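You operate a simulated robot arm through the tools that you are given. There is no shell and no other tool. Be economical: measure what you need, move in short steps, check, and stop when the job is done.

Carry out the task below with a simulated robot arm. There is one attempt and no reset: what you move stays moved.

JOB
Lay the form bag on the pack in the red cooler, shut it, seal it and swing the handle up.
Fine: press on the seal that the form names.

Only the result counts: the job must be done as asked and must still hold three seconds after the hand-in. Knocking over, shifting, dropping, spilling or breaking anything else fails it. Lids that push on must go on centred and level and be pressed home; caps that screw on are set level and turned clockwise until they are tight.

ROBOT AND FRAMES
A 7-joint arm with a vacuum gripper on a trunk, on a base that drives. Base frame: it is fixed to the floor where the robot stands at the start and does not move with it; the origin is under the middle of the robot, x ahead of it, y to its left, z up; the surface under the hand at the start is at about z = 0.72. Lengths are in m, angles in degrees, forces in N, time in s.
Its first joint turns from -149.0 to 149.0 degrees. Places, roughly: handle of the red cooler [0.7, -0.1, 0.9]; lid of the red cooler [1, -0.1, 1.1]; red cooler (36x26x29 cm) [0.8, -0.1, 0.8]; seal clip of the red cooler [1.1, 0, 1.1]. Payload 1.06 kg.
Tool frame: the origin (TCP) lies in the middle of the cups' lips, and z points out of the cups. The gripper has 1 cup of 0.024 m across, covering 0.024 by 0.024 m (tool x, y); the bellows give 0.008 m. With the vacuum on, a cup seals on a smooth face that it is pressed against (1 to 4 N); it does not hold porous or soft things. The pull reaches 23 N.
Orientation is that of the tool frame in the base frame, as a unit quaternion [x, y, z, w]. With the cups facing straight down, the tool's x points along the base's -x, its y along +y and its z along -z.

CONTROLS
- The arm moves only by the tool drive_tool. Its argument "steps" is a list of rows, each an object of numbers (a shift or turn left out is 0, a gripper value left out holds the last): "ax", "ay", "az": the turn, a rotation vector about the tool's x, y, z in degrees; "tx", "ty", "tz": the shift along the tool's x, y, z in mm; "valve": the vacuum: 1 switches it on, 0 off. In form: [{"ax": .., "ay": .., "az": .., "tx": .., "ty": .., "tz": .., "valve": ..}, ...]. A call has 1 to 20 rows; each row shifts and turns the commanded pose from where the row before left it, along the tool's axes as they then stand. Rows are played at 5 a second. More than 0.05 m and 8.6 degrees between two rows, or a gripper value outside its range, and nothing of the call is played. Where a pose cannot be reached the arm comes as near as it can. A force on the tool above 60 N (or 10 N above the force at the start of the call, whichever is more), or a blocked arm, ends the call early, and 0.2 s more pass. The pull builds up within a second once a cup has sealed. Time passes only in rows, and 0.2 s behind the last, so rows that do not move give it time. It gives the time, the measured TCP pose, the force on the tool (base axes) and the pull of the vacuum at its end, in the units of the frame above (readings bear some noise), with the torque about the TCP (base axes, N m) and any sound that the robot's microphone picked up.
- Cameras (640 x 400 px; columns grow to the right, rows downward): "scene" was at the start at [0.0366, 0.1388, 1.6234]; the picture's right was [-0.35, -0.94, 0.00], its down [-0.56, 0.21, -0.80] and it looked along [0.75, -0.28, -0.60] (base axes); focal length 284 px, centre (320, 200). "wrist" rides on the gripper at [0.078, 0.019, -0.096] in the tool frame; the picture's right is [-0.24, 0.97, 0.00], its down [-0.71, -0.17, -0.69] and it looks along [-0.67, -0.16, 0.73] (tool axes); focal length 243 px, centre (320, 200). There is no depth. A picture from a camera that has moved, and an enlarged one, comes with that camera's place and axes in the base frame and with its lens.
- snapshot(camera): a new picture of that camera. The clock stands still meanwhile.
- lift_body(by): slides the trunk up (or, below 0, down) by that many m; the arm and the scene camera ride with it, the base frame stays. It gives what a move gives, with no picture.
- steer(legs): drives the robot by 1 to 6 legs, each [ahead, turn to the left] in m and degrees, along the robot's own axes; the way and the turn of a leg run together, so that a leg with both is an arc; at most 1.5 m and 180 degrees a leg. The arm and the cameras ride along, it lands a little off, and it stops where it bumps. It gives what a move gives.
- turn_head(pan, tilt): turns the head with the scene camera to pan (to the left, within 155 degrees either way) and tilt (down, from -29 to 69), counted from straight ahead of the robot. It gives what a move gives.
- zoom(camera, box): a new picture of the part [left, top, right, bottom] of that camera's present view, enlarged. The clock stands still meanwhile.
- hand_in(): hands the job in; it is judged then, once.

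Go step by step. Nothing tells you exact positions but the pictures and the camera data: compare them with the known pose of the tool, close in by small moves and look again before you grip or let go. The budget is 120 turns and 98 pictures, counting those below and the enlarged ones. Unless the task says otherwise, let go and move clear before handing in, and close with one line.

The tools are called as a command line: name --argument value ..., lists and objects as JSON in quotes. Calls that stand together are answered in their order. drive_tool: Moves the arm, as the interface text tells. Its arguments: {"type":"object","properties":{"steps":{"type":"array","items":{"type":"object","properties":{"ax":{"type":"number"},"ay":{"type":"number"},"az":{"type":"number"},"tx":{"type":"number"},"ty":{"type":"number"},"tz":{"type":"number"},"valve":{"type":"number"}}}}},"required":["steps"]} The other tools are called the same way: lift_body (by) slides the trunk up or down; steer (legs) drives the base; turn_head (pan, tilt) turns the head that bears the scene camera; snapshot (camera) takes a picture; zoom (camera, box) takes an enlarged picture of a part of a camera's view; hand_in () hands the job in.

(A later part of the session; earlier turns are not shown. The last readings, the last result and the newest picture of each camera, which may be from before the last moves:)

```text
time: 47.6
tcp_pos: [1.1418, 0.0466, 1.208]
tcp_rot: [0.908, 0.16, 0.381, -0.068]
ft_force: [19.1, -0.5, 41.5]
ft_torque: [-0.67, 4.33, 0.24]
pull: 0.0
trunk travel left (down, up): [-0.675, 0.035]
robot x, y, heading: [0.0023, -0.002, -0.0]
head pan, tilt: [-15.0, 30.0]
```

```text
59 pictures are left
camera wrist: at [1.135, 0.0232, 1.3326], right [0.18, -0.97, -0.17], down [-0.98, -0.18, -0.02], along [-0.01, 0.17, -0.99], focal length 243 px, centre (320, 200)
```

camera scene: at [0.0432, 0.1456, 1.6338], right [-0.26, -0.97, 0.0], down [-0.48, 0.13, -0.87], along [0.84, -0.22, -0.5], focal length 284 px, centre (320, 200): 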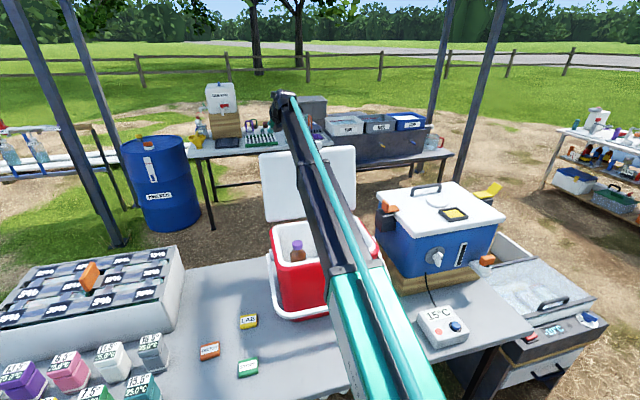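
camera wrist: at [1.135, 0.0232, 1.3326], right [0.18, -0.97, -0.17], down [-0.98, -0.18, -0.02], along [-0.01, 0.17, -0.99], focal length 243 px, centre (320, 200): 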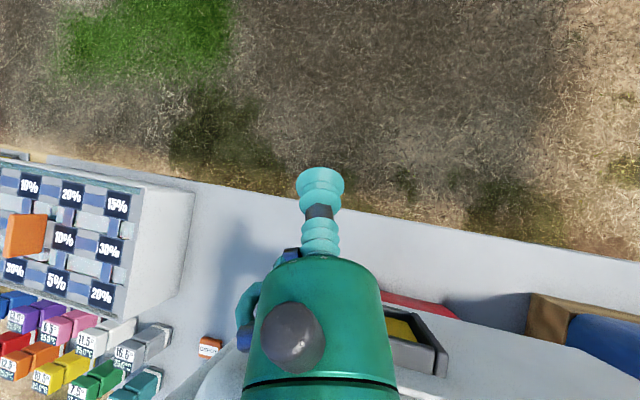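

The gripper's shoulder pressed down on the edge instead of pulling it, so I back off upward and make the tool steeper (13° from vertical). I also see the clip: a black tray with yellow pad on the lid's outer face.

drive_tool --steps '[{"tx": 28, "tz": -28}, {"tx": 28, "tz": -28}, {"tx": 10, "tz": 10}, {"ay": -8}, {"ay": -8}, {"ay": -8}, {"ay": -8}]'

snapshot --camera "wrist"

snapshot --camera "scene"

```text
time: 49.2
tcp_pos: [1.157, 0.0518, 1.2786]
tcp_rot: [0.979, 0.173, 0.108, -0.02]
ft_force: [0.8, -0.1, 0.4]
ft_torque: [-0.01, 0.02, 0.04]
pull: 0.0
trunk travel left (down, up): [-0.675, 0.035]
robot x, y, heading: [0.001, 0.0006, 0.0]
head pan, tilt: [-15.0, 30.0]
```

```text
58 pictures are left
camera wrist: at [1.2148, 0.0515, 1.3912], right [0.12, -0.99, -0.05], down [-0.85, -0.13, 0.51], along [-0.51, -0.01, -0.86], focal length 243 px, centre (320, 200)
```

wrist: 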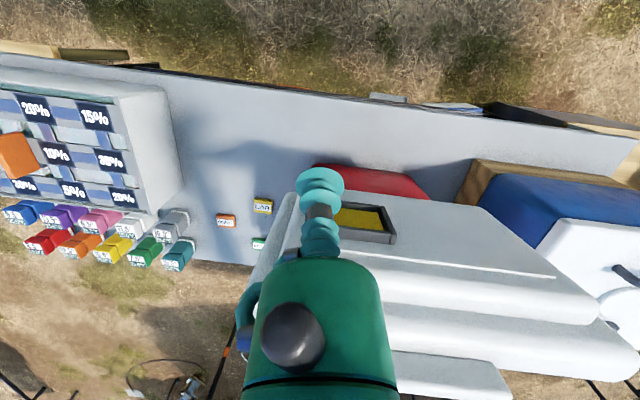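

```text
57 pictures are left
camera scene: at [0.0428, 0.1462, 1.6338], right [-0.26, -0.97, 0.0], down [-0.48, 0.13, -0.87], along [0.84, -0.22, -0.5], focal length 284 px, centre (320, 200)
```

scene: 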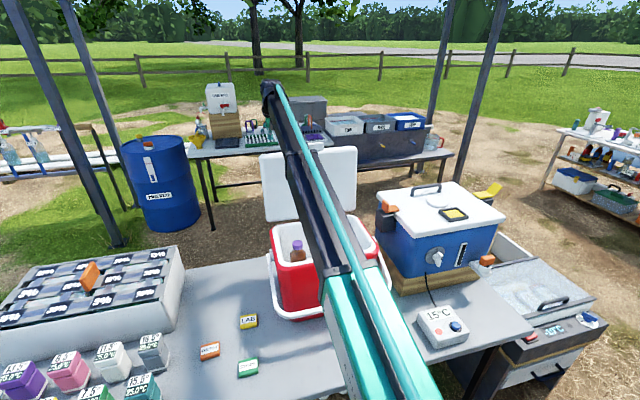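

The stem now hangs nearly upright behind the lid. I lower 90 mm and draw it forward.

drive_tool --steps '[{"tx": -9.9, "tz": 43.8}, {"tx": -9.9, "tz": 43.8}, {"tx": -9.2, "ty": -3.4, "tz": -2.1}, {"tx": -9.2, "ty": -3.4, "tz": -2.1}, {"tx": -9.2, "ty": -3.4, "tz": -2.1}, {"tx": -9.2, "ty": -3.4, "tz": -2.1}, {"tx": -9.2, "ty": -3.4, "tz": -2.1}, {"tx": -9.2, "ty": -3.4, "tz": -2.1}, {"tx": -9.2, "ty": -3.4, "tz": -2.1}, {"tx": -9.2, "ty": -3.4, "tz": -2.1}]'

snapshot --camera "wrist"

snapshot --camera "scene"

```text
time: 51.4
tcp_pos: [1.0768, 0.0512, 1.1882]
tcp_rot: [0.978, 0.174, 0.11, -0.02]
ft_force: [1.3, 0.0, 0.5]
ft_torque: [0.04, 0.15, 0.03]
pull: 0.0
trunk travel left (down, up): [-0.675, 0.035]
robot x, y, heading: [0.0019, 0.0003, 0.1]
head pan, tilt: [-15.0, 30.0]
```

```text
56 pictures are left
camera wrist: at [1.134, 0.0511, 1.3011], right [0.12, -0.99, -0.05], down [-0.85, -0.13, 0.51], along [-0.51, -0.01, -0.86], focal length 243 px, centre (320, 200)
```

wrist: 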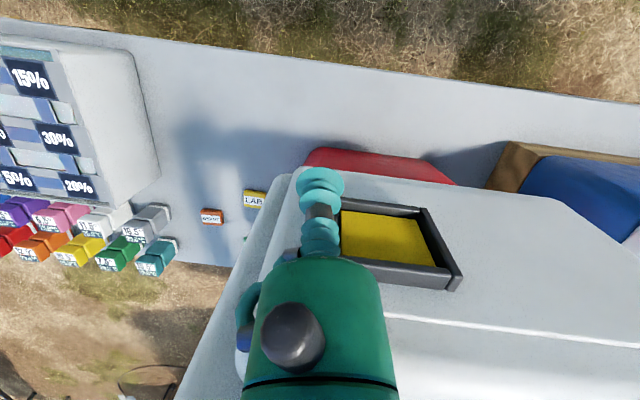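

```text
55 pictures are left
camera scene: at [0.0425, 0.1459, 1.6338], right [-0.26, -0.97, 0.0], down [-0.48, 0.13, -0.87], along [0.84, -0.22, -0.5], focal length 284 px, centre (320, 200)
```

scene: 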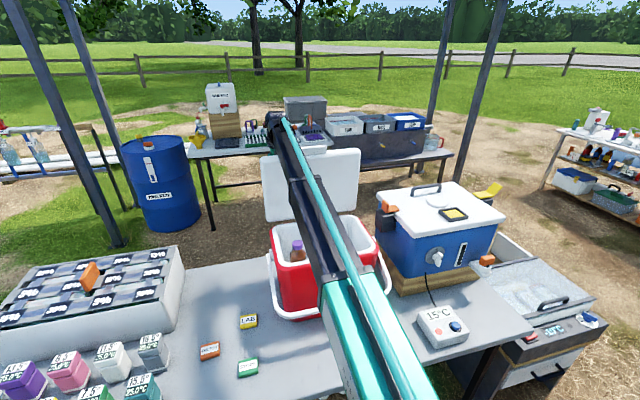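

The lid is following with very little force. I keep drawing it forward.

drive_tool --steps '[{"tx": -9.2, "ty": -3.4, "tz": -2.1}, {"tx": -9.2, "ty": -3.4, "tz": -2.1}, {"tx": -9.2, "ty": -3.4, "tz": -2.1}, {"tx": -9.2, "ty": -3.4, "tz": -2.1}, {"tx": -9.2, "ty": -3.4, "tz": -2.1}, {"tx": -9.2, "ty": -3.4, "tz": -2.1}, {"tx": -9.2, "ty": -3.4, "tz": -2.1}, {"tx": -9.2, "ty": -3.4, "tz": -2.1}]'

snapshot --camera "wrist"

snapshot --camera "scene"

```text
time: 53.2
tcp_pos: [0.9957, 0.0499, 1.1894]
tcp_rot: [0.978, 0.174, 0.11, -0.021]
ft_force: [-0.5, 0.6, 0.0]
ft_torque: [0.0, 0.01, 0.0]
pull: 0.1
trunk travel left (down, up): [-0.675, 0.035]
robot x, y, heading: [-0.0028, 0.0003, -0.4]
head pan, tilt: [-15.0, 30.0]
```

```text
54 pictures are left
camera wrist: at [1.0536, 0.0505, 1.3013], right [0.12, -0.99, -0.05], down [-0.85, -0.13, 0.51], along [-0.51, -0.01, -0.86], focal length 243 px, centre (320, 200)
```

wrist: 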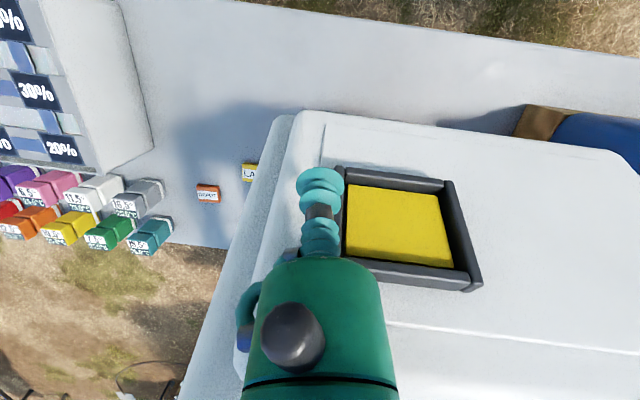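

```text
53 pictures are left
camera scene: at [0.0425, 0.146, 1.6338], right [-0.26, -0.97, 0.0], down [-0.48, 0.13, -0.87], along [0.84, -0.22, -0.5], focal length 284 px, centre (320, 200)
```

scene: 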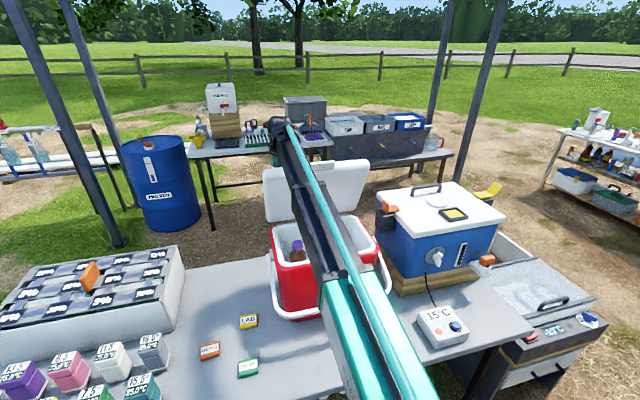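

The lid is about vertical and stays where it's put. I continue forward with some downward motion.

drive_tool --steps '[{"tx": -12.8, "ty": -4.8, "tz": -1}, {"tx": -12.8, "ty": -4.8, "tz": -1}, {"tx": -13.2, "ty": -4.8, "tz": 1}, {"tx": -13.2, "ty": -4.8, "tz": 1}, {"tx": -13.9, "ty": -4.8, "tz": 4}, {"tx": -13.9, "ty": -4.8, "tz": 4}]'

snapshot --camera "wrist"

snapshot --camera "scene"

```text
time: 54.6
tcp_pos: [0.9131, 0.0508, 1.1639]
tcp_rot: [0.978, 0.174, 0.11, -0.02]
ft_force: [-0.3, -0.2, -0.4]
ft_torque: [0.01, 0.02, -0.02]
pull: 0.1
trunk travel left (down, up): [-0.675, 0.035]
robot x, y, heading: [0.0012, -0.0009, 0.2]
head pan, tilt: [-15.0, 30.0]
```

```text
52 pictures are left
camera wrist: at [0.9719, 0.0511, 1.2751], right [0.12, -0.99, -0.05], down [-0.85, -0.13, 0.51], along [-0.51, -0.01, -0.86], focal length 243 px, centre (320, 200)
```

wrist: 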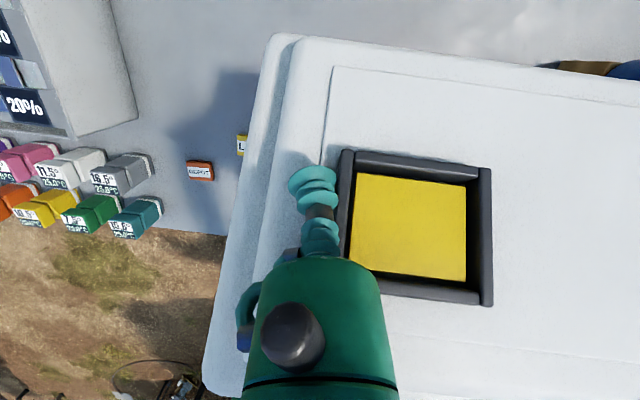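

```text
51 pictures are left
camera scene: at [0.0423, 0.1461, 1.6338], right [-0.26, -0.97, 0.0], down [-0.48, 0.13, -0.87], along [0.84, -0.22, -0.5], focal length 284 px, centre (320, 200)
```

scene: 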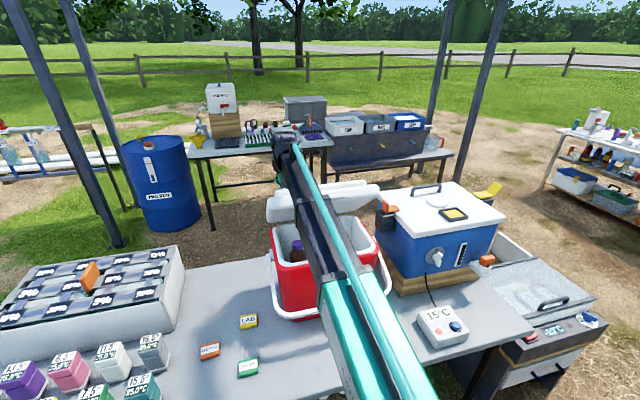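

The lid is now leaning well forward and holds. I continue along its arc, more downward.

drive_tool --steps '[{"tx": -12, "ty": -4, "tz": 7}, {"tx": -12, "ty": -4, "tz": 7}, {"tx": -12, "ty": -4, "tz": 10}, {"tx": -12, "ty": -4, "tz": 10}, {"tx": -12, "ty": -3, "tz": 13}, {"tx": -12, "ty": -3, "tz": 13}]'

snapshot --camera "wrist"

snapshot --camera "scene"

```text
time: 56.0
tcp_pos: [0.8528, 0.0517, 1.0891]
tcp_rot: [0.978, 0.173, 0.111, -0.02]
ft_force: [-0.9, 1.5, 0.7]
ft_torque: [0.01, 0.04, -0.03]
pull: 0.1
trunk travel left (down, up): [-0.675, 0.035]
robot x, y, heading: [-0.0004, -0.0013, 0.0]
head pan, tilt: [-15.0, 30.0]
```

```text
50 pictures are left
camera wrist: at [0.9111, 0.0526, 1.2008], right [0.12, -0.99, -0.05], down [-0.85, -0.13, 0.51], along [-0.51, -0.01, -0.86], focal length 243 px, centre (320, 200)
```

wrist: 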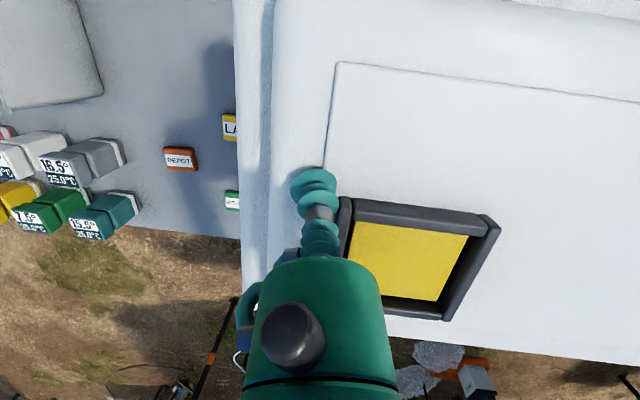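

```text
49 pictures are left
camera scene: at [0.0422, 0.1462, 1.6338], right [-0.26, -0.97, 0.0], down [-0.48, 0.13, -0.87], along [0.84, -0.22, -0.5], focal length 284 px, centre (320, 200)
```

scene: 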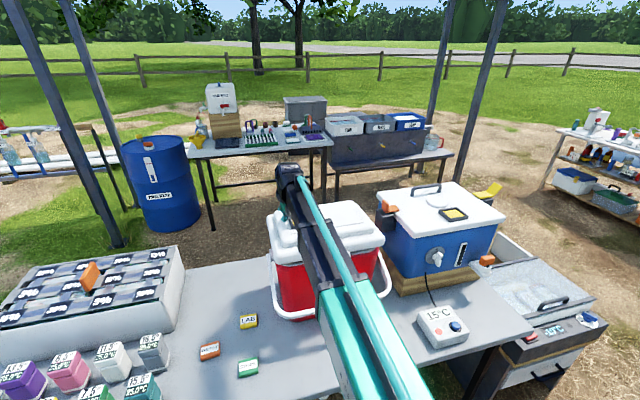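

The lid is nearly down. I lift off a bit to see whether it's fully shut.

drive_tool --steps '[{"tz": -30}, {"tz": -40, "tx": 10}, {"ty": -40}, {"ty": -40}, {"ty": -40}]'

snapshot --camera "scene"

snapshot --camera "wrist"

```text
time: 57.2
tcp_pos: [0.8081, 0.1665, 1.162]
tcp_rot: [0.978, 0.173, 0.11, -0.02]
ft_force: [0.1, 1.2, 0.7]
ft_torque: [-0.02, -0.02, 0.0]
pull: 0.1
trunk travel left (down, up): [-0.675, 0.035]
robot x, y, heading: [-0.001, -0.0017, -0.1]
head pan, tilt: [-15.0, 30.0]
```

```text
48 pictures are left
camera scene: at [0.0423, 0.1466, 1.6338], right [-0.26, -0.97, 0.0], down [-0.48, 0.13, -0.87], along [0.84, -0.22, -0.5], focal length 284 px, centre (320, 200)
```

scene: 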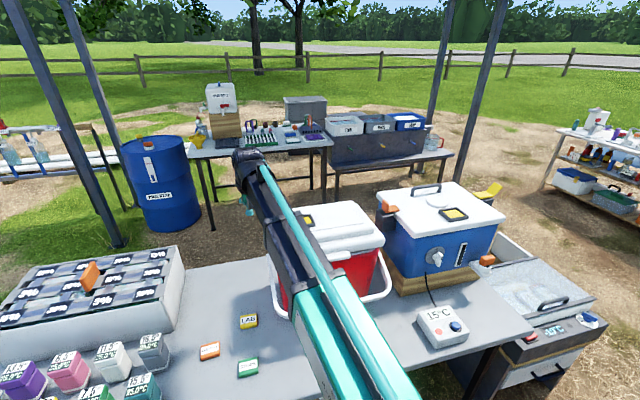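

```text
47 pictures are left
camera wrist: at [0.8647, 0.1655, 1.2739], right [0.12, -0.99, -0.05], down [-0.85, -0.13, 0.51], along [-0.51, -0.01, -0.86], focal length 243 px, centre (320, 200)
```

wrist: 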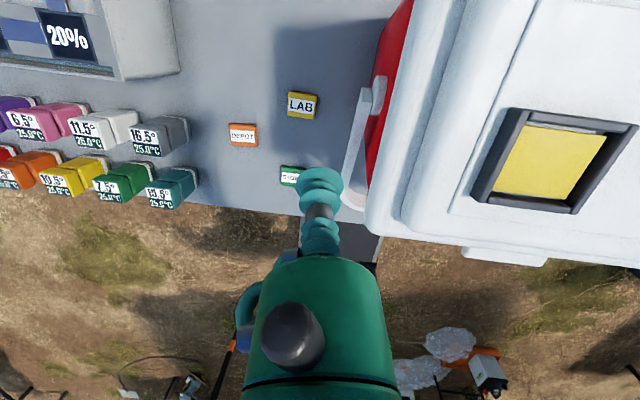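

The lid's front may still be slightly up. I bring the tool back upright with normal yaw, and view from the front.

drive_tool --steps '[{"ay": -6.5}, {"ay": -6.3}, {"az": -8}, {"az": -8}, {"az": -8}, {"az": -8}, {"az": -8}, {"az": -8}, {"az": -8}, {"az": -8}, {"az": -8}, {"az": -8}, {"az": -8}, {"az": -8}, {"az": -8}, {"az": -8}, {"az": -8}, {"az": -8}, {"az": -8}, {"az": -8}]'

drive_tool --steps '[{"az": -8}, {"az": -7.8}, {"tx": 40, "ty": 40}, {"tx": 40, "ty": 40}, {"tx": 30}, {}]'

snapshot --camera "scene"

snapshot --camera "wrist"

```text
time: 61.4
tcp_pos: [0.8071, 0.1631, 1.1598]
tcp_rot: [0.136, 0.991, 0.001, 0.0]
ft_force: [0.8, 0.3, 0.0]
ft_torque: [0.03, -0.05, 0.02]
pull: 0.1
trunk travel left (down, up): [-0.675, 0.035]
robot x, y, heading: [0.0043, -0.0005, 0.1]
head pan, tilt: [-15.0, 30.0]
```

```text
refused: row 3 steps farther than a row can; nothing moved
```

```text
46 pictures are left
camera scene: at [0.0425, 0.146, 1.6338], right [-0.26, -0.97, 0.0], down [-0.48, 0.13, -0.87], along [0.84, -0.22, -0.5], focal length 284 px, centre (320, 200)
```

scene: 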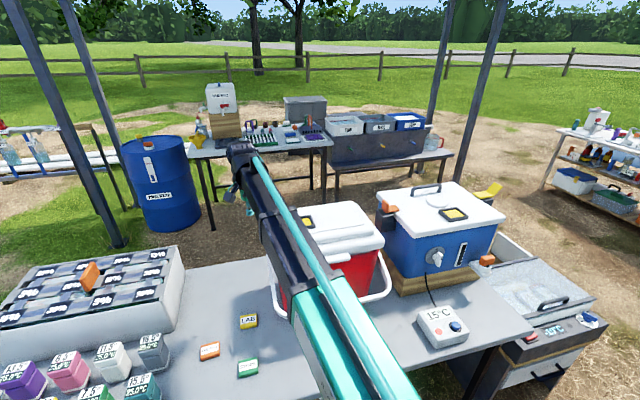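

```text
45 pictures are left
camera wrist: at [0.7364, 0.2019, 1.2575], right [0.49, 0.87, 0.0], down [0.63, -0.36, 0.68], along [0.6, -0.33, -0.73], focal length 243 px, centre (320, 200)
```

wrist: 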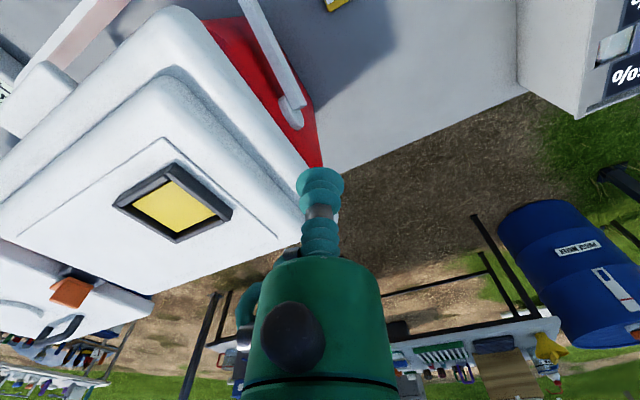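

The lid's front still looks a little raised. I finish the yaw and move back for a clear view before pressing.

drive_tool --steps '[{"az": -8}, {"az": -7.7}, {"tx": 40}, {"tx": 40}, {"tx": 40}, {"tx": 40}, {"tz": 40}]'

snapshot --camera "wrist"

zoom --camera "scene" --box '[230, 170, 430, 330]'

```text
time: 63.0
tcp_pos: [0.6474, 0.1649, 1.1221]
tcp_rot: [0.0, 1.0, 0.001, 0.0]
ft_force: [0.1, -0.7, 0.2]
ft_torque: [0.02, 0.03, -0.01]
pull: 0.0
trunk travel left (down, up): [-0.675, 0.035]
robot x, y, heading: [0.002, 0.0003, -0.2]
head pan, tilt: [-15.0, 30.0]
```

```text
44 pictures are left
camera wrist: at [0.568, 0.1824, 1.2176], right [0.24, 0.97, 0.0], down [0.71, -0.18, 0.69], along [0.67, -0.16, -0.73], focal length 243 px, centre (320, 200)
```

wrist: 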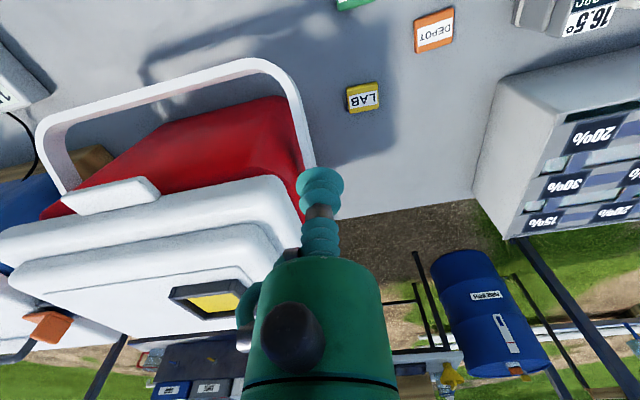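

```text
2.50 times, centred on (330, 250) of scene
camera zoom: at [0.0429, 0.1462, 1.6338], right [-0.26, -0.97, 0.0], down [-0.48, 0.13, -0.87], along [0.84, -0.22, -0.5], focal length 711 px, centre (295, 75)
```

zoom: 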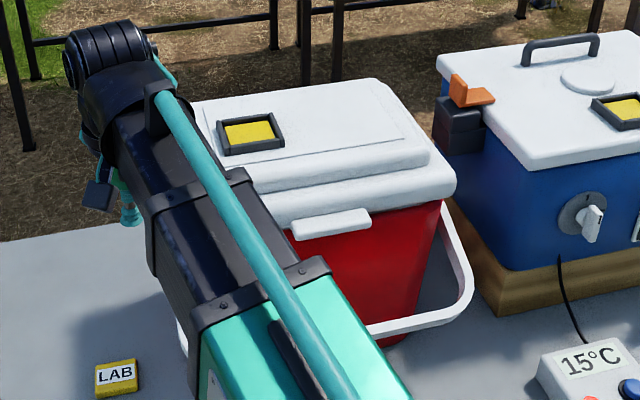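

The lid looks nearly or fully down. I'll press on its front centre at about (0.77, -0.09), clear of the tray (centre ≈ (0.87, 0.00)), and feel the height.

drive_tool --steps '[{"tz": -30, "ty": -35}, {"tx": -10, "ty": -45}, {"tx": -20, "ty": -45}, {"tx": -20, "ty": -45}, {"tx": -20, "ty": -45}, {"tx": -25, "ty": -40}, {"tx": -28}, {"tz": 30}, {"tz": 15}, {"tz": 8}, {"tz": 6}, {"tz": 6}, {"tz": 6}]'

```text
time: 65.8
tcp_pos: [0.769, -0.0897, 1.0792]
tcp_rot: [0.001, 1.0, 0.001, 0.001]
ft_force: [0.1, -0.2, 1.0]
ft_torque: [0.0, 0.02, -0.01]
pull: 0.1
trunk travel left (down, up): [-0.675, 0.035]
robot x, y, heading: [-0.0021, 0.0011, 0.2]
head pan, tilt: [-15.0, 30.0]
```

drive_tool --steps '[{"tz": 5}, {"tz": 5}, {"tz": 5}, {"tz": 5}, {"tz": 5}, {"tz": 4}]'

snapshot --camera "wrist"

```text
time: 66.7
tcp_pos: [0.7698, -0.0911, 1.0708]
tcp_rot: [0.002, 1.0, 0.0, 0.006]
ft_force: [-3.0, 0.5, 38.1]
ft_torque: [-0.02, -0.03, 0.1]
pull: 0.1
trunk travel left (down, up): [-0.675, 0.035]
robot x, y, heading: [0.002, 0.001, 0.1]
head pan, tilt: [-15.0, 30.0]
stopped in row 4: the force on the tool passed its limit at 65 N (the readings are from after the stop); the commanded pose is now the measured one
```

```text
42 pictures are left
camera wrist: at [0.689, -0.0725, 1.1663], right [0.24, 0.97, 0.0], down [0.7, -0.17, 0.69], along [0.67, -0.16, -0.72], focal length 243 px, centre (320, 200)
```

wrist: 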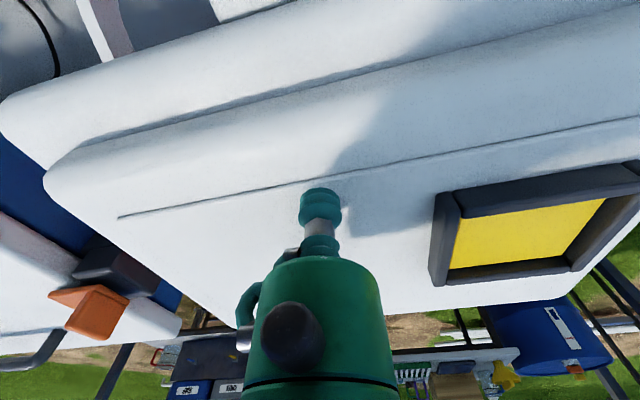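

The lid is firmly shut (65 N, top at z ≈ 1.07, level). Next, the DEPOT seal, which two views place at (0.683, 0.351). I back off, correct the tilt, and go above it.

drive_tool --steps '[{"tz": -30}, {"tz": -40, "ay": 0.7, "ax": 0.1}, {"ty": 45, "tx": 10}, {"ty": 45, "tx": 10}, {"ty": 45, "tx": 10}, {"ty": 45, "tx": 10}, {"ty": 45, "tx": 10}, {"ty": 45, "tx": 10}, {"ty": 45, "tx": 10}, {"ty": 45, "tx": 10}, {"ty": 45, "tx": 7}, {"ty": 37}, {"tz": 45}, {"tz": 45}, {"tz": 45}, {"tz": 45}, {"tz": 45}, {"tz": 45}]'

snapshot --camera "wrist"

zoom --camera "scene" --box '[230, 180, 430, 330]'

```text
time: 70.5
tcp_pos: [0.6826, 0.3509, 0.8647]
tcp_rot: [0.001, 1.0, 0.001, -0.003]
ft_force: [0.3, 0.1, -0.8]
ft_torque: [0.02, -0.05, -0.01]
pull: 0.0
trunk travel left (down, up): [-0.675, 0.035]
robot x, y, heading: [-0.0009, 0.0006, 0.1]
head pan, tilt: [-15.0, 30.0]
```

```text
41 pictures are left
camera wrist: at [0.6042, 0.369, 0.9624], right [0.24, 0.97, 0.0], down [0.71, -0.17, 0.68], along [0.66, -0.16, -0.73], focal length 243 px, centre (320, 200)
```

wrist: 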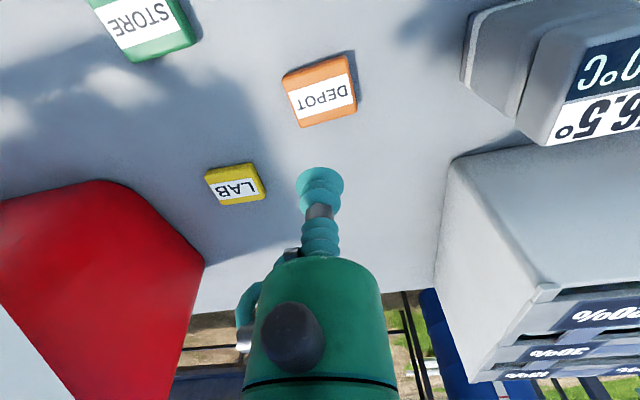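

```text
2.67 times, centred on (330, 255) of scene
camera zoom: at [0.0428, 0.1462, 1.6339], right [-0.26, -0.97, 0.0], down [-0.48, 0.13, -0.87], along [0.84, -0.22, -0.5], focal length 759 px, centre (293, 53)
```

zoom: 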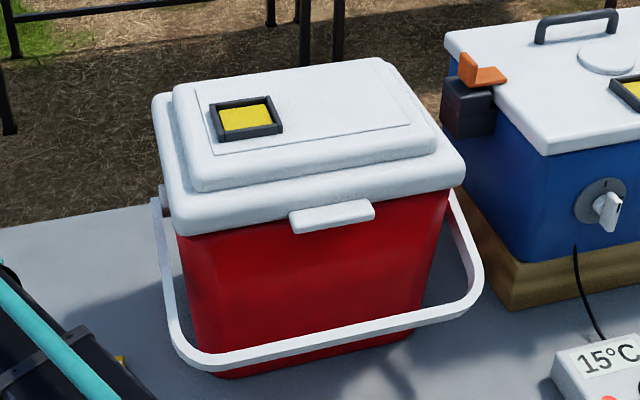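

The cooler is cleanly shut. The DEPOT seal is at (0.683, 0.351), about 5.7×4 cm, aligned with the axes. I pick it up.

drive_tool --steps '[{"tz": 45}, {"tz": 40}, {"tz": 20, "valve": 1}, {"tz": 8}, {"tz": 5}, {"tz": 4}]'

```text
time: 71.9
tcp_pos: [0.6842, 0.3525, 0.7429]
tcp_rot: [0.001, 1.0, 0.0, -0.002]
ft_force: [-0.4, -0.4, -0.1]
ft_torque: [0.0, 0.0, -0.02]
pull: 0.0
trunk travel left (down, up): [-0.675, 0.035]
robot x, y, heading: [0.0006, -0.0024, 0.1]
head pan, tilt: [-15.0, 30.0]
```

drive_tool --steps '[{"tz": 3}, {"tz": 2}, {"tz": 2}, {"tz": 2}]'

```text
time: 72.9
tcp_pos: [0.6849, 0.3525, 0.7355]
tcp_rot: [0.002, 1.0, 0.0, -0.003]
ft_force: [0.4, 0.0, 2.6]
ft_torque: [0.0, -0.01, 0.03]
pull: 23.0
trunk travel left (down, up): [-0.675, 0.035]
robot x, y, heading: [-0.0008, 0.0027, 0.0]
head pan, tilt: [-15.0, 30.0]
```

Sealed on the seal. I lift it and carry it above the tray, then look.

drive_tool --steps '[{"tz": -10}, {"tz": -40}, {"tz": -45}, {"tz": -45}, {"tz": -45}, {"tz": -45}, {"tz": -45}, {"tz": -45}, {"tz": -45}, {"tz": -45}, {"tx": -20, "ty": -40}, {"tx": -20, "ty": -40}, {"tx": -20, "ty": -40}, {"tx": -20, "ty": -40}, {"tx": -20, "ty": -40}, {"tx": -20, "ty": -40}, {"tx": -20, "ty": -40}, {"tx": -20, "ty": -40}]'

snapshot --camera "wrist"

```text
time: 76.7
tcp_pos: [0.8479, 0.029, 1.1446]
tcp_rot: [0.002, 1.0, 0.0, -0.003]
ft_force: [0.4, -0.6, -0.1]
ft_torque: [0.03, 0.05, -0.02]
pull: 22.8
trunk travel left (down, up): [-0.675, 0.035]
robot x, y, heading: [0.0022, -0.0002, -0.1]
head pan, tilt: [-15.0, 30.0]
```

```text
39 pictures are left
camera wrist: at [0.7687, 0.047, 1.241], right [0.24, 0.97, 0.0], down [0.71, -0.17, 0.68], along [0.66, -0.16, -0.73], focal length 243 px, centre (320, 200)
```

wrist: 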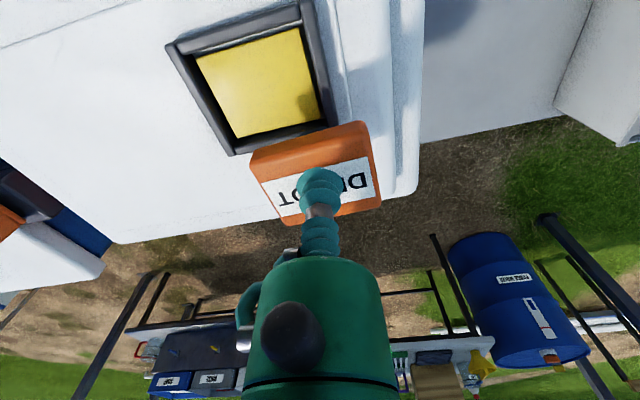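

The pad centre comes out at about (0.815, -0.003), aligned with the seal. I shift above it, come a bit lower, and look again.

drive_tool --steps '[{"tx": 16, "ty": -15}, {"tx": 15, "ty": -16}, {"tz": 15}, {}]'

snapshot --camera "wrist"

zoom --camera "scene" --box '[250, 170, 370, 250]'

```text
time: 77.7
tcp_pos: [0.8139, -0.0013, 1.1283]
tcp_rot: [0.001, 1.0, 0.0, -0.003]
ft_force: [-0.2, -0.7, -0.1]
ft_torque: [0.05, -0.02, -0.02]
pull: 23.2
trunk travel left (down, up): [-0.675, 0.035]
robot x, y, heading: [-0.0026, 0.0031, 0.1]
head pan, tilt: [-15.0, 30.0]
```

```text
38 pictures are left
camera wrist: at [0.7363, 0.0173, 1.2261], right [0.24, 0.97, 0.0], down [0.71, -0.17, 0.68], along [0.66, -0.16, -0.73], focal length 243 px, centre (320, 200)
```

wrist: 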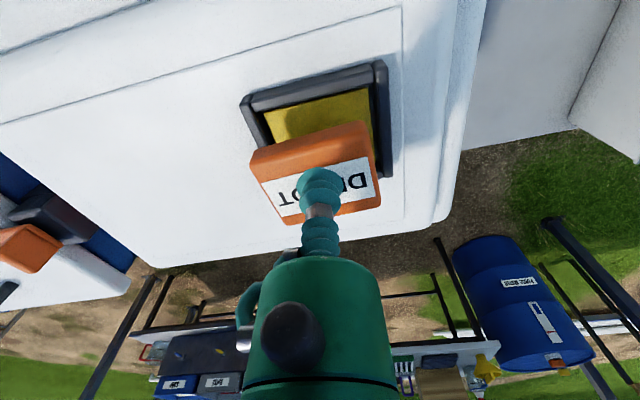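

```text
5.00 times, centred on (310, 210) of scene
camera zoom: at [0.0425, 0.1459, 1.6339], right [-0.26, -0.97, 0.0], down [-0.48, 0.13, -0.87], along [0.84, -0.22, -0.5], focal length 1422 px, centre (370, 150)
```

zoom: 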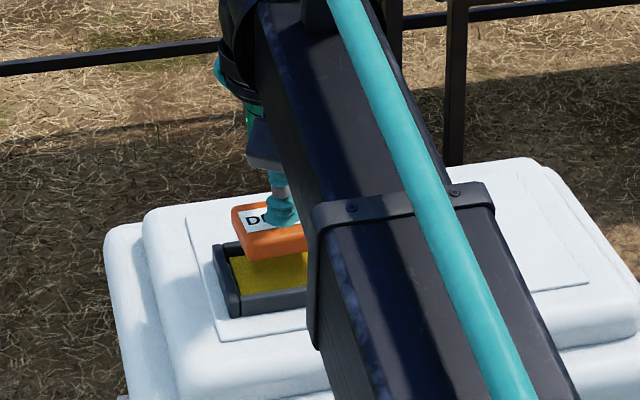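

The seal lines up over the tray. I lower it in small steps onto the pad.

drive_tool --steps '[{"tz": 10}, {"tz": 6}, {"tz": 5}, {"tz": 4}]'

snapshot --camera "wrist"

zoom --camera "scene" --box '[250, 170, 370, 250]'

```text
time: 78.7
tcp_pos: [0.8123, 0.0033, 1.1044]
tcp_rot: [0.001, 1.0, 0.0, -0.001]
ft_force: [-2.5, 7.3, 15.5]
ft_torque: [-0.26, -0.05, -0.22]
pull: 23.4
trunk travel left (down, up): [-0.675, 0.035]
robot x, y, heading: [0.0029, -0.0, -0.0]
head pan, tilt: [-15.0, 30.0]
```

```text
36 pictures are left
camera wrist: at [0.7329, 0.0205, 1.2027], right [0.24, 0.97, 0.0], down [0.71, -0.17, 0.68], along [0.66, -0.16, -0.73], focal length 243 px, centre (320, 200)
```

wrist: 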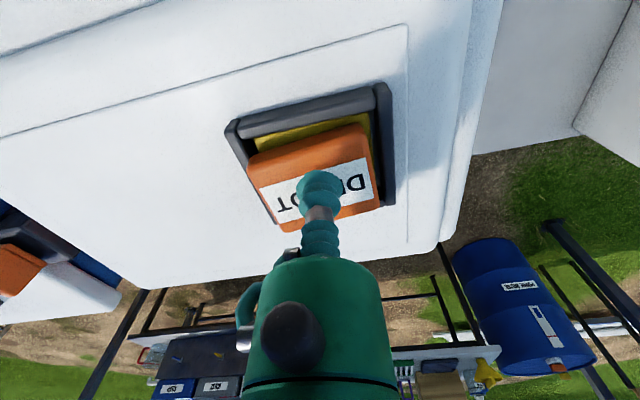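

```text
5.00 times, centred on (310, 210) of scene
camera zoom: at [0.0399, 0.1471, 1.634], right [-0.26, -0.97, 0.0], down [-0.48, 0.13, -0.87], along [0.84, -0.22, -0.5], focal length 1422 px, centre (370, 150)
```

zoom: 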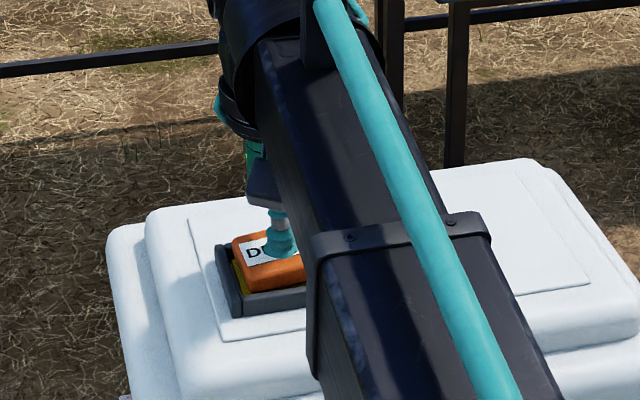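

It touched on the -y side (lateral force +7 N), so the seal should sit ~4 mm more to +y. I lift a bit, shift and try again.

drive_tool --steps '[{"tz": -12}, {"ty": 4, "tx": -2}, {"tz": 6}, {"tz": 4}, {"tz": 2}]'

```text
time: 79.9
tcp_pos: [0.8146, 0.0031, 1.1068]
tcp_rot: [0.001, 1.0, 0.0, -0.001]
ft_force: [-4.8, -1.5, 13.2]
ft_torque: [0.14, -0.3, 0.03]
pull: 23.3
trunk travel left (down, up): [-0.675, 0.035]
robot x, y, heading: [-0.001, -0.0, -0.0]
head pan, tilt: [-15.0, 30.0]
```

Now it touches on the +x side; I shift 4 mm toward -x and 1.5 mm to -y and retry.

drive_tool --steps '[{"tz": -8}, {"tx": 4, "ty": -1.5}, {"tz": 5}, {"tz": 3}, {"tz": 2}]'

zoom --camera "wrist" --box '[210, 80, 410, 240]'

```text
time: 81.1
tcp_pos: [0.811, 0.0031, 1.1035]
tcp_rot: [0.002, 1.0, 0.0, -0.002]
ft_force: [-7.4, 3.0, 6.4]
ft_torque: [-0.22, -0.23, -0.25]
pull: 22.9
trunk travel left (down, up): [-0.675, 0.035]
robot x, y, heading: [0.0018, 0.0013, -0.0]
head pan, tilt: [-15.0, 30.0]
```

```text
2.50 times, centred on (310, 160) of wrist
camera zoom: at [0.7315, 0.0211, 1.2004], right [0.24, 0.97, 0.0], down [0.71, -0.17, 0.68], along [0.66, -0.16, -0.73], focal length 606 px, centre (345, 300)
```

zoom: 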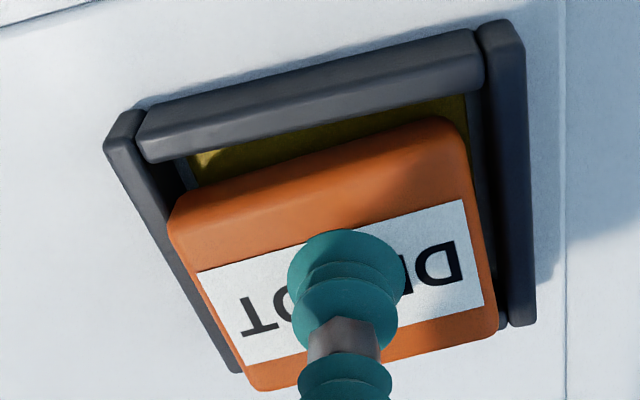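

The picture shows the seal riding on the left (-y) and far (+x) walls, with gaps at the near and right sides. I shift -x 5 mm and +y 3.5 mm.

drive_tool --steps '[{"tz": -9}, {"tx": 5, "ty": 4}, {"tz": 5}, {"tz": 3}, {"tz": 2}]'

zoom --camera "wrist" --box '[210, 80, 410, 240]'

```text
time: 82.3
tcp_pos: [0.8074, 0.0064, 1.1015]
tcp_rot: [0.001, 1.0, 0.0, -0.003]
ft_force: [-0.3, -2.2, -0.2]
ft_torque: [0.01, -0.03, -0.09]
pull: 22.6
trunk travel left (down, up): [-0.675, 0.035]
robot x, y, heading: [-0.0017, 0.0011, -0.0]
head pan, tilt: [-15.0, 30.0]
```

```text
2.50 times, centred on (310, 160) of wrist
camera zoom: at [0.7275, 0.0241, 1.199], right [0.24, 0.97, 0.0], down [0.71, -0.17, 0.68], along [0.66, -0.16, -0.73], focal length 606 px, centre (345, 300)
```

zoom: 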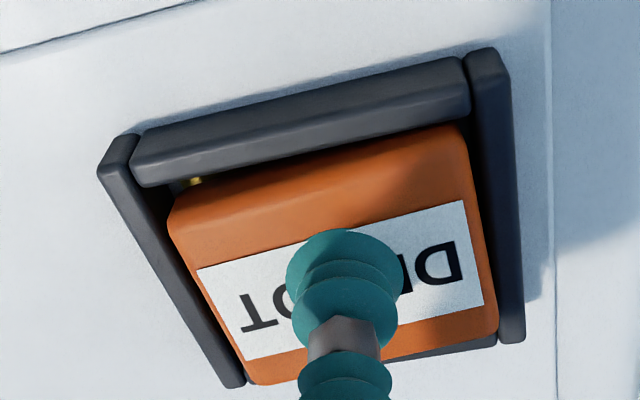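

Now the seal drops inside the tray with clearance all round. I continue down and press.

drive_tool --steps '[{"ty": -1, "tx": -1, "tz": 2}, {"tz": 3}, {"tz": 3}, {"tz": 3}, {"tz": 3}]'

zoom --camera "wrist" --box '[210, 80, 410, 240]'

```text
time: 83.5
tcp_pos: [0.8069, 0.0049, 1.0884]
tcp_rot: [0.002, 1.0, 0.0, -0.001]
ft_force: [10.1, -0.7, 21.6]
ft_torque: [0.16, 0.23, -0.23]
pull: 22.6
trunk travel left (down, up): [-0.675, 0.035]
robot x, y, heading: [0.0028, -0.0018, -0.2]
head pan, tilt: [-15.0, 30.0]
```

```text
2.50 times, centred on (310, 160) of wrist
camera zoom: at [0.7282, 0.0235, 1.1854], right [0.24, 0.97, 0.0], down [0.71, -0.17, 0.68], along [0.66, -0.16, -0.73], focal length 606 px, centre (345, 300)
```

zoom: 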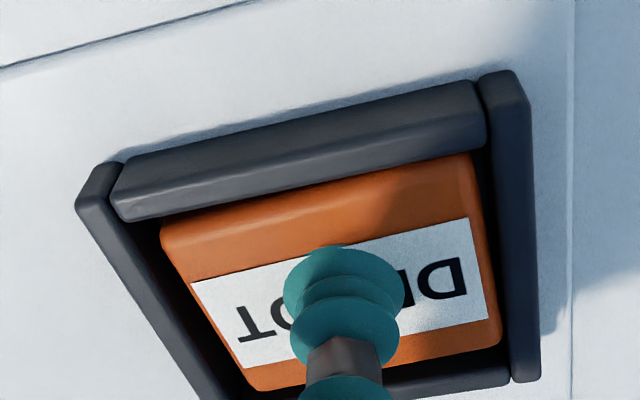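

Seated with 22 N; there's some side load from the near wall, so I ease +x 2 mm and press harder.

drive_tool --steps '[{"tx": -3}, {"tz": 2}, {"tz": 2}, {"tz": 2}, {"tz": 2}, {"tz": 2}, {"tz": 2}]'

```text
time: 84.8
tcp_pos: [0.8081, 0.0047, 1.0853]
tcp_rot: [0.002, 1.0, 0.0, 0.002]
ft_force: [-5.1, -0.2, 35.2]
ft_torque: [0.13, -0.03, 0.0]
pull: 22.4
trunk travel left (down, up): [-0.675, 0.035]
robot x, y, heading: [0.002, -0.0002, 0.2]
head pan, tilt: [-15.0, 30.0]
stopped in row 6: the force on the tool passed its limit at 63 N (the readings are from after the stop); the commanded pose is now the measured one
```

Pressed home with 63 N. I release, lift off and check.

drive_tool --steps '[{"valve": 0}, {}, {}, {}, {"tz": -4}, {"tz": -10}, {"tz": -30}, {"tz": -30}]'

zoom --camera "wrist" --box '[210, 40, 410, 200]'

```text
time: 86.6
tcp_pos: [0.8116, 0.0045, 1.155]
tcp_rot: [0.002, 1.0, 0.0, -0.002]
ft_force: [-0.3, 0.4, 0.3]
ft_torque: [0.0, -0.01, 0.01]
pull: 0.0
trunk travel left (down, up): [-0.675, 0.035]
robot x, y, heading: [0.0003, 0.0023, -0.0]
head pan, tilt: [-15.0, 30.0]
```

```text
2.50 times, centred on (310, 120) of wrist
camera zoom: at [0.7332, 0.0237, 1.2517], right [0.24, 0.97, 0.0], down [0.71, -0.17, 0.68], along [0.66, -0.16, -0.73], focal length 606 px, centre (345, 400)
```

zoom: 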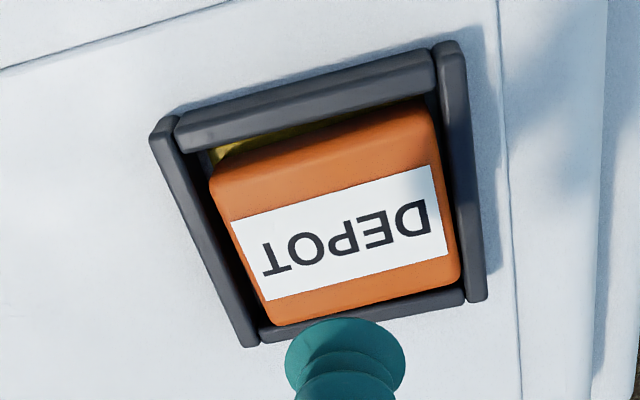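

The DEPOT seal sits in the tray. I check its flatness from the scene camera after moving the arm aside.

drive_tool --steps '[{"ty": 45}, {"ty": 45}, {"ty": 45}, {"ty": 45}, {"ty": 45}, {"tx": 40}, {"tx": 40}]'

zoom --camera "scene" --box '[270, 180, 350, 230]'

snapshot --camera "wrist"

```text
time: 88.2
tcp_pos: [0.7313, 0.2328, 1.1539]
tcp_rot: [0.001, 1.0, 0.0, -0.001]
ft_force: [-0.6, 0.1, -0.3]
ft_torque: [-0.01, 0.02, 0.01]
pull: 0.0
trunk travel left (down, up): [-0.675, 0.035]
robot x, y, heading: [0.002, -0.0023, -0.0]
head pan, tilt: [-15.0, 30.0]
```

```text
8.00 times, centred on (310, 205) of scene
camera zoom: at [0.042, 0.146, 1.6339], right [-0.26, -0.97, 0.0], down [-0.48, 0.13, -0.87], along [0.84, -0.22, -0.5], focal length 2276 px, centre (400, 160)
```

zoom: 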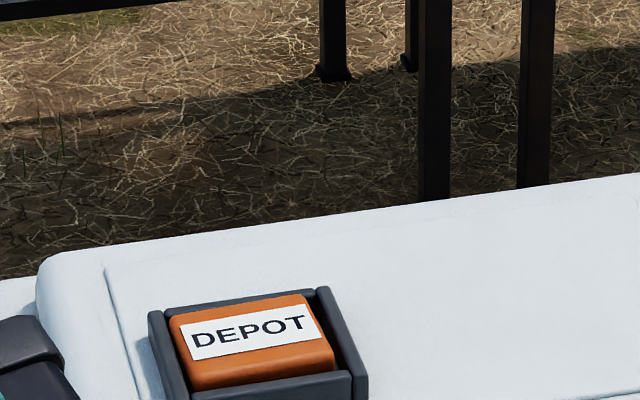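

```text
29 pictures are left
camera wrist: at [0.6518, 0.2498, 1.2518], right [0.24, 0.97, 0.0], down [0.71, -0.17, 0.68], along [0.66, -0.16, -0.73], focal length 243 px, centre (320, 200)
```

wrist: 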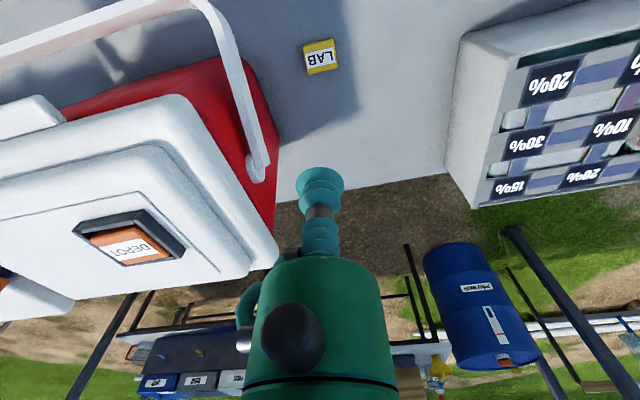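

The seal is flat in its tray. Now the handle: its pivots are at about (0.82, ±0.13, 0.97) and its bar droops in front at (0.64, z≈0.865). I'll tilt the tool sideways (pointing -y, 60°) left of the cooler, so the stem can lift the left side arm like a peg.

drive_tool --steps '[{"tx": 40}, {"tx": 40}, {"ty": 40}, {"ty": 30}, {"ax": 8}, {"ax": 8}, {"ax": 8}, {"ax": 8}, {"ax": 8}, {"ax": 8}, {"ax": 8}, {"ax": 4}]'

snapshot --camera "wrist"

zoom --camera "scene" --box '[180, 140, 440, 340]'

```text
time: 90.8
tcp_pos: [0.707, 0.2319, 1.0685]
tcp_rot: [-0.004, 0.867, -0.498, 0.007]
ft_force: [-0.4, 0.5, -0.6]
ft_torque: [0.03, 0.04, 0.01]
pull: 0.0
out of reach, approached as far as the arm can: row 8, 9, 10, 11, 12
trunk travel left (down, up): [-0.675, 0.035]
robot x, y, heading: [0.002, 0.0013, -0.0]
head pan, tilt: [-15.0, 30.0]
```

```text
28 pictures are left
camera wrist: at [0.6258, 0.3214, 1.1005], right [0.24, 0.49, -0.84], down [0.7, 0.52, 0.5], along [0.68, -0.7, -0.22], focal length 243 px, centre (320, 200)
```

wrist: 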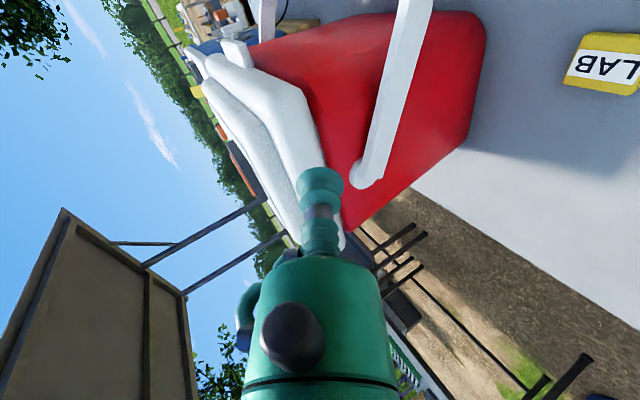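

```text
2.00 times, centred on (310, 240) of scene
camera zoom: at [0.0429, 0.1461, 1.6338], right [-0.26, -0.97, 0.0], down [-0.48, 0.13, -0.87], along [0.84, -0.22, -0.5], focal length 569 px, centre (340, 120)
```

zoom: 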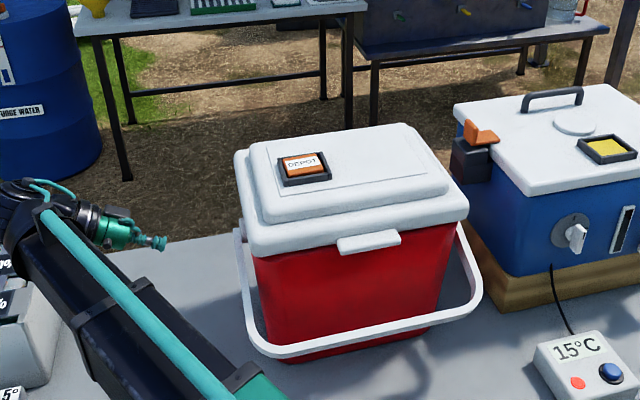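

The tool is tilted, though the arm stopped short of the commanded place. I move partway down to see where it really follows.

drive_tool --steps '[{"tx": -2.4, "ty": 25.6, "tz": 28.4}, {"tx": -2.4, "ty": 25.6, "tz": 28.4}, {}]'

```text
time: 91.6
tcp_pos: [0.7116, 0.2072, 0.9966]
tcp_rot: [0.001, 0.866, -0.5, -0.001]
ft_force: [-0.3, -0.2, -0.7]
ft_torque: [0.01, 0.02, 0.03]
pull: 0.0
trunk travel left (down, up): [-0.675, 0.035]
robot x, y, heading: [-0.0018, 0.0013, -0.1]
head pan, tilt: [-15.0, 30.0]
```

The command follows the measured pose. I go to (0.668, 0.215, 0.86), beside the handle's left arm.

drive_tool --steps '[{"tx": 10.9, "ty": 30.7, "tz": 15.3}, {"tx": 10.9, "ty": 30.7, "tz": 15.3}, {"tx": 10.9, "ty": 30.7, "tz": 15.3}, {"tx": 10.9, "ty": 30.7, "tz": 15.3}, {}]'

snapshot --camera "wrist"

zoom --camera "scene" --box '[180, 140, 440, 340]'

```text
time: 92.8
tcp_pos: [0.6681, 0.2154, 0.8617]
tcp_rot: [0.001, 0.866, -0.5, -0.002]
ft_force: [-0.1, -0.5, -0.5]
ft_torque: [-0.02, -0.01, -0.01]
pull: 0.1
trunk travel left (down, up): [-0.675, 0.035]
robot x, y, heading: [0.0011, -0.0026, 0.3]
head pan, tilt: [-15.0, 30.0]
```

```text
26 pictures are left
camera wrist: at [0.5891, 0.3068, 0.893], right [0.24, 0.49, -0.84], down [0.71, 0.51, 0.49], along [0.66, -0.71, -0.23], focal length 243 px, centre (320, 200)
```

wrist: 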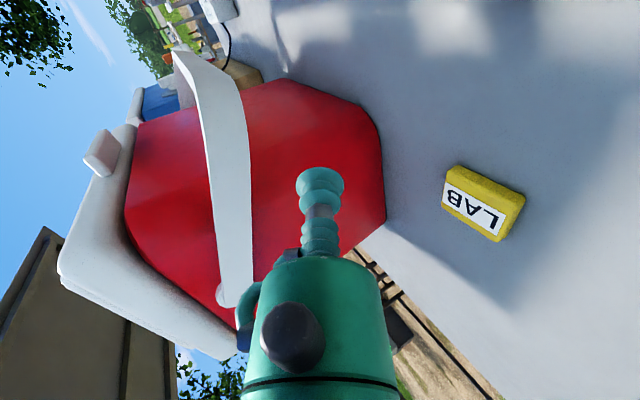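

```text
2.00 times, centred on (310, 240) of scene
camera zoom: at [0.0425, 0.1461, 1.6338], right [-0.26, -0.97, 0.0], down [-0.48, 0.13, -0.87], along [0.84, -0.22, -0.5], focal length 569 px, centre (340, 120)
```

zoom: 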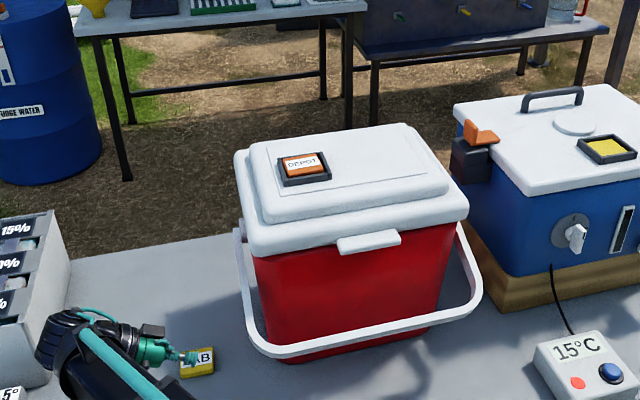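

The left arm of the handle passes about (0.66, 0.14, 0.89), above the cup's line. I dip to z 0.83, slide the cup under it to y 0.10, then start lifting.

drive_tool --steps '[{"ty": 26, "tz": 15}, {"ty": -19.2, "tz": 33.4}, {"ty": -19.2, "tz": 33.4}, {"ty": -19.2, "tz": 33.4}, {}]'

snapshot --camera "wrist"

zoom --camera "scene" --box '[180, 140, 440, 340]'

```text
time: 94.0
tcp_pos: [0.6677, 0.1008, 0.8305]
tcp_rot: [0.001, 0.866, -0.5, -0.001]
ft_force: [0.1, -0.4, 0.2]
ft_torque: [-0.01, -0.02, -0.03]
pull: 0.1
trunk travel left (down, up): [-0.675, 0.035]
robot x, y, heading: [-0.0004, 0.0021, -0.1]
head pan, tilt: [-15.0, 30.0]
```

```text
24 pictures are left
camera wrist: at [0.5892, 0.1922, 0.8637], right [0.24, 0.49, -0.84], down [0.71, 0.51, 0.49], along [0.66, -0.71, -0.23], focal length 243 px, centre (320, 200)
```

wrist: 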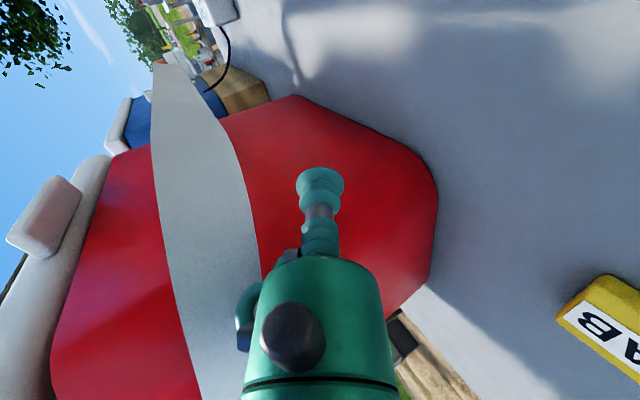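

```text
2.00 times, centred on (310, 240) of scene
camera zoom: at [0.0425, 0.146, 1.6338], right [-0.26, -0.97, 0.0], down [-0.48, 0.13, -0.87], along [0.84, -0.22, -0.5], focal length 569 px, centre (340, 120)
```

zoom: 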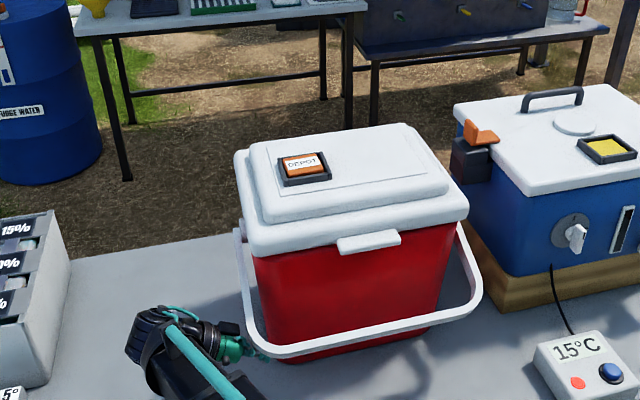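

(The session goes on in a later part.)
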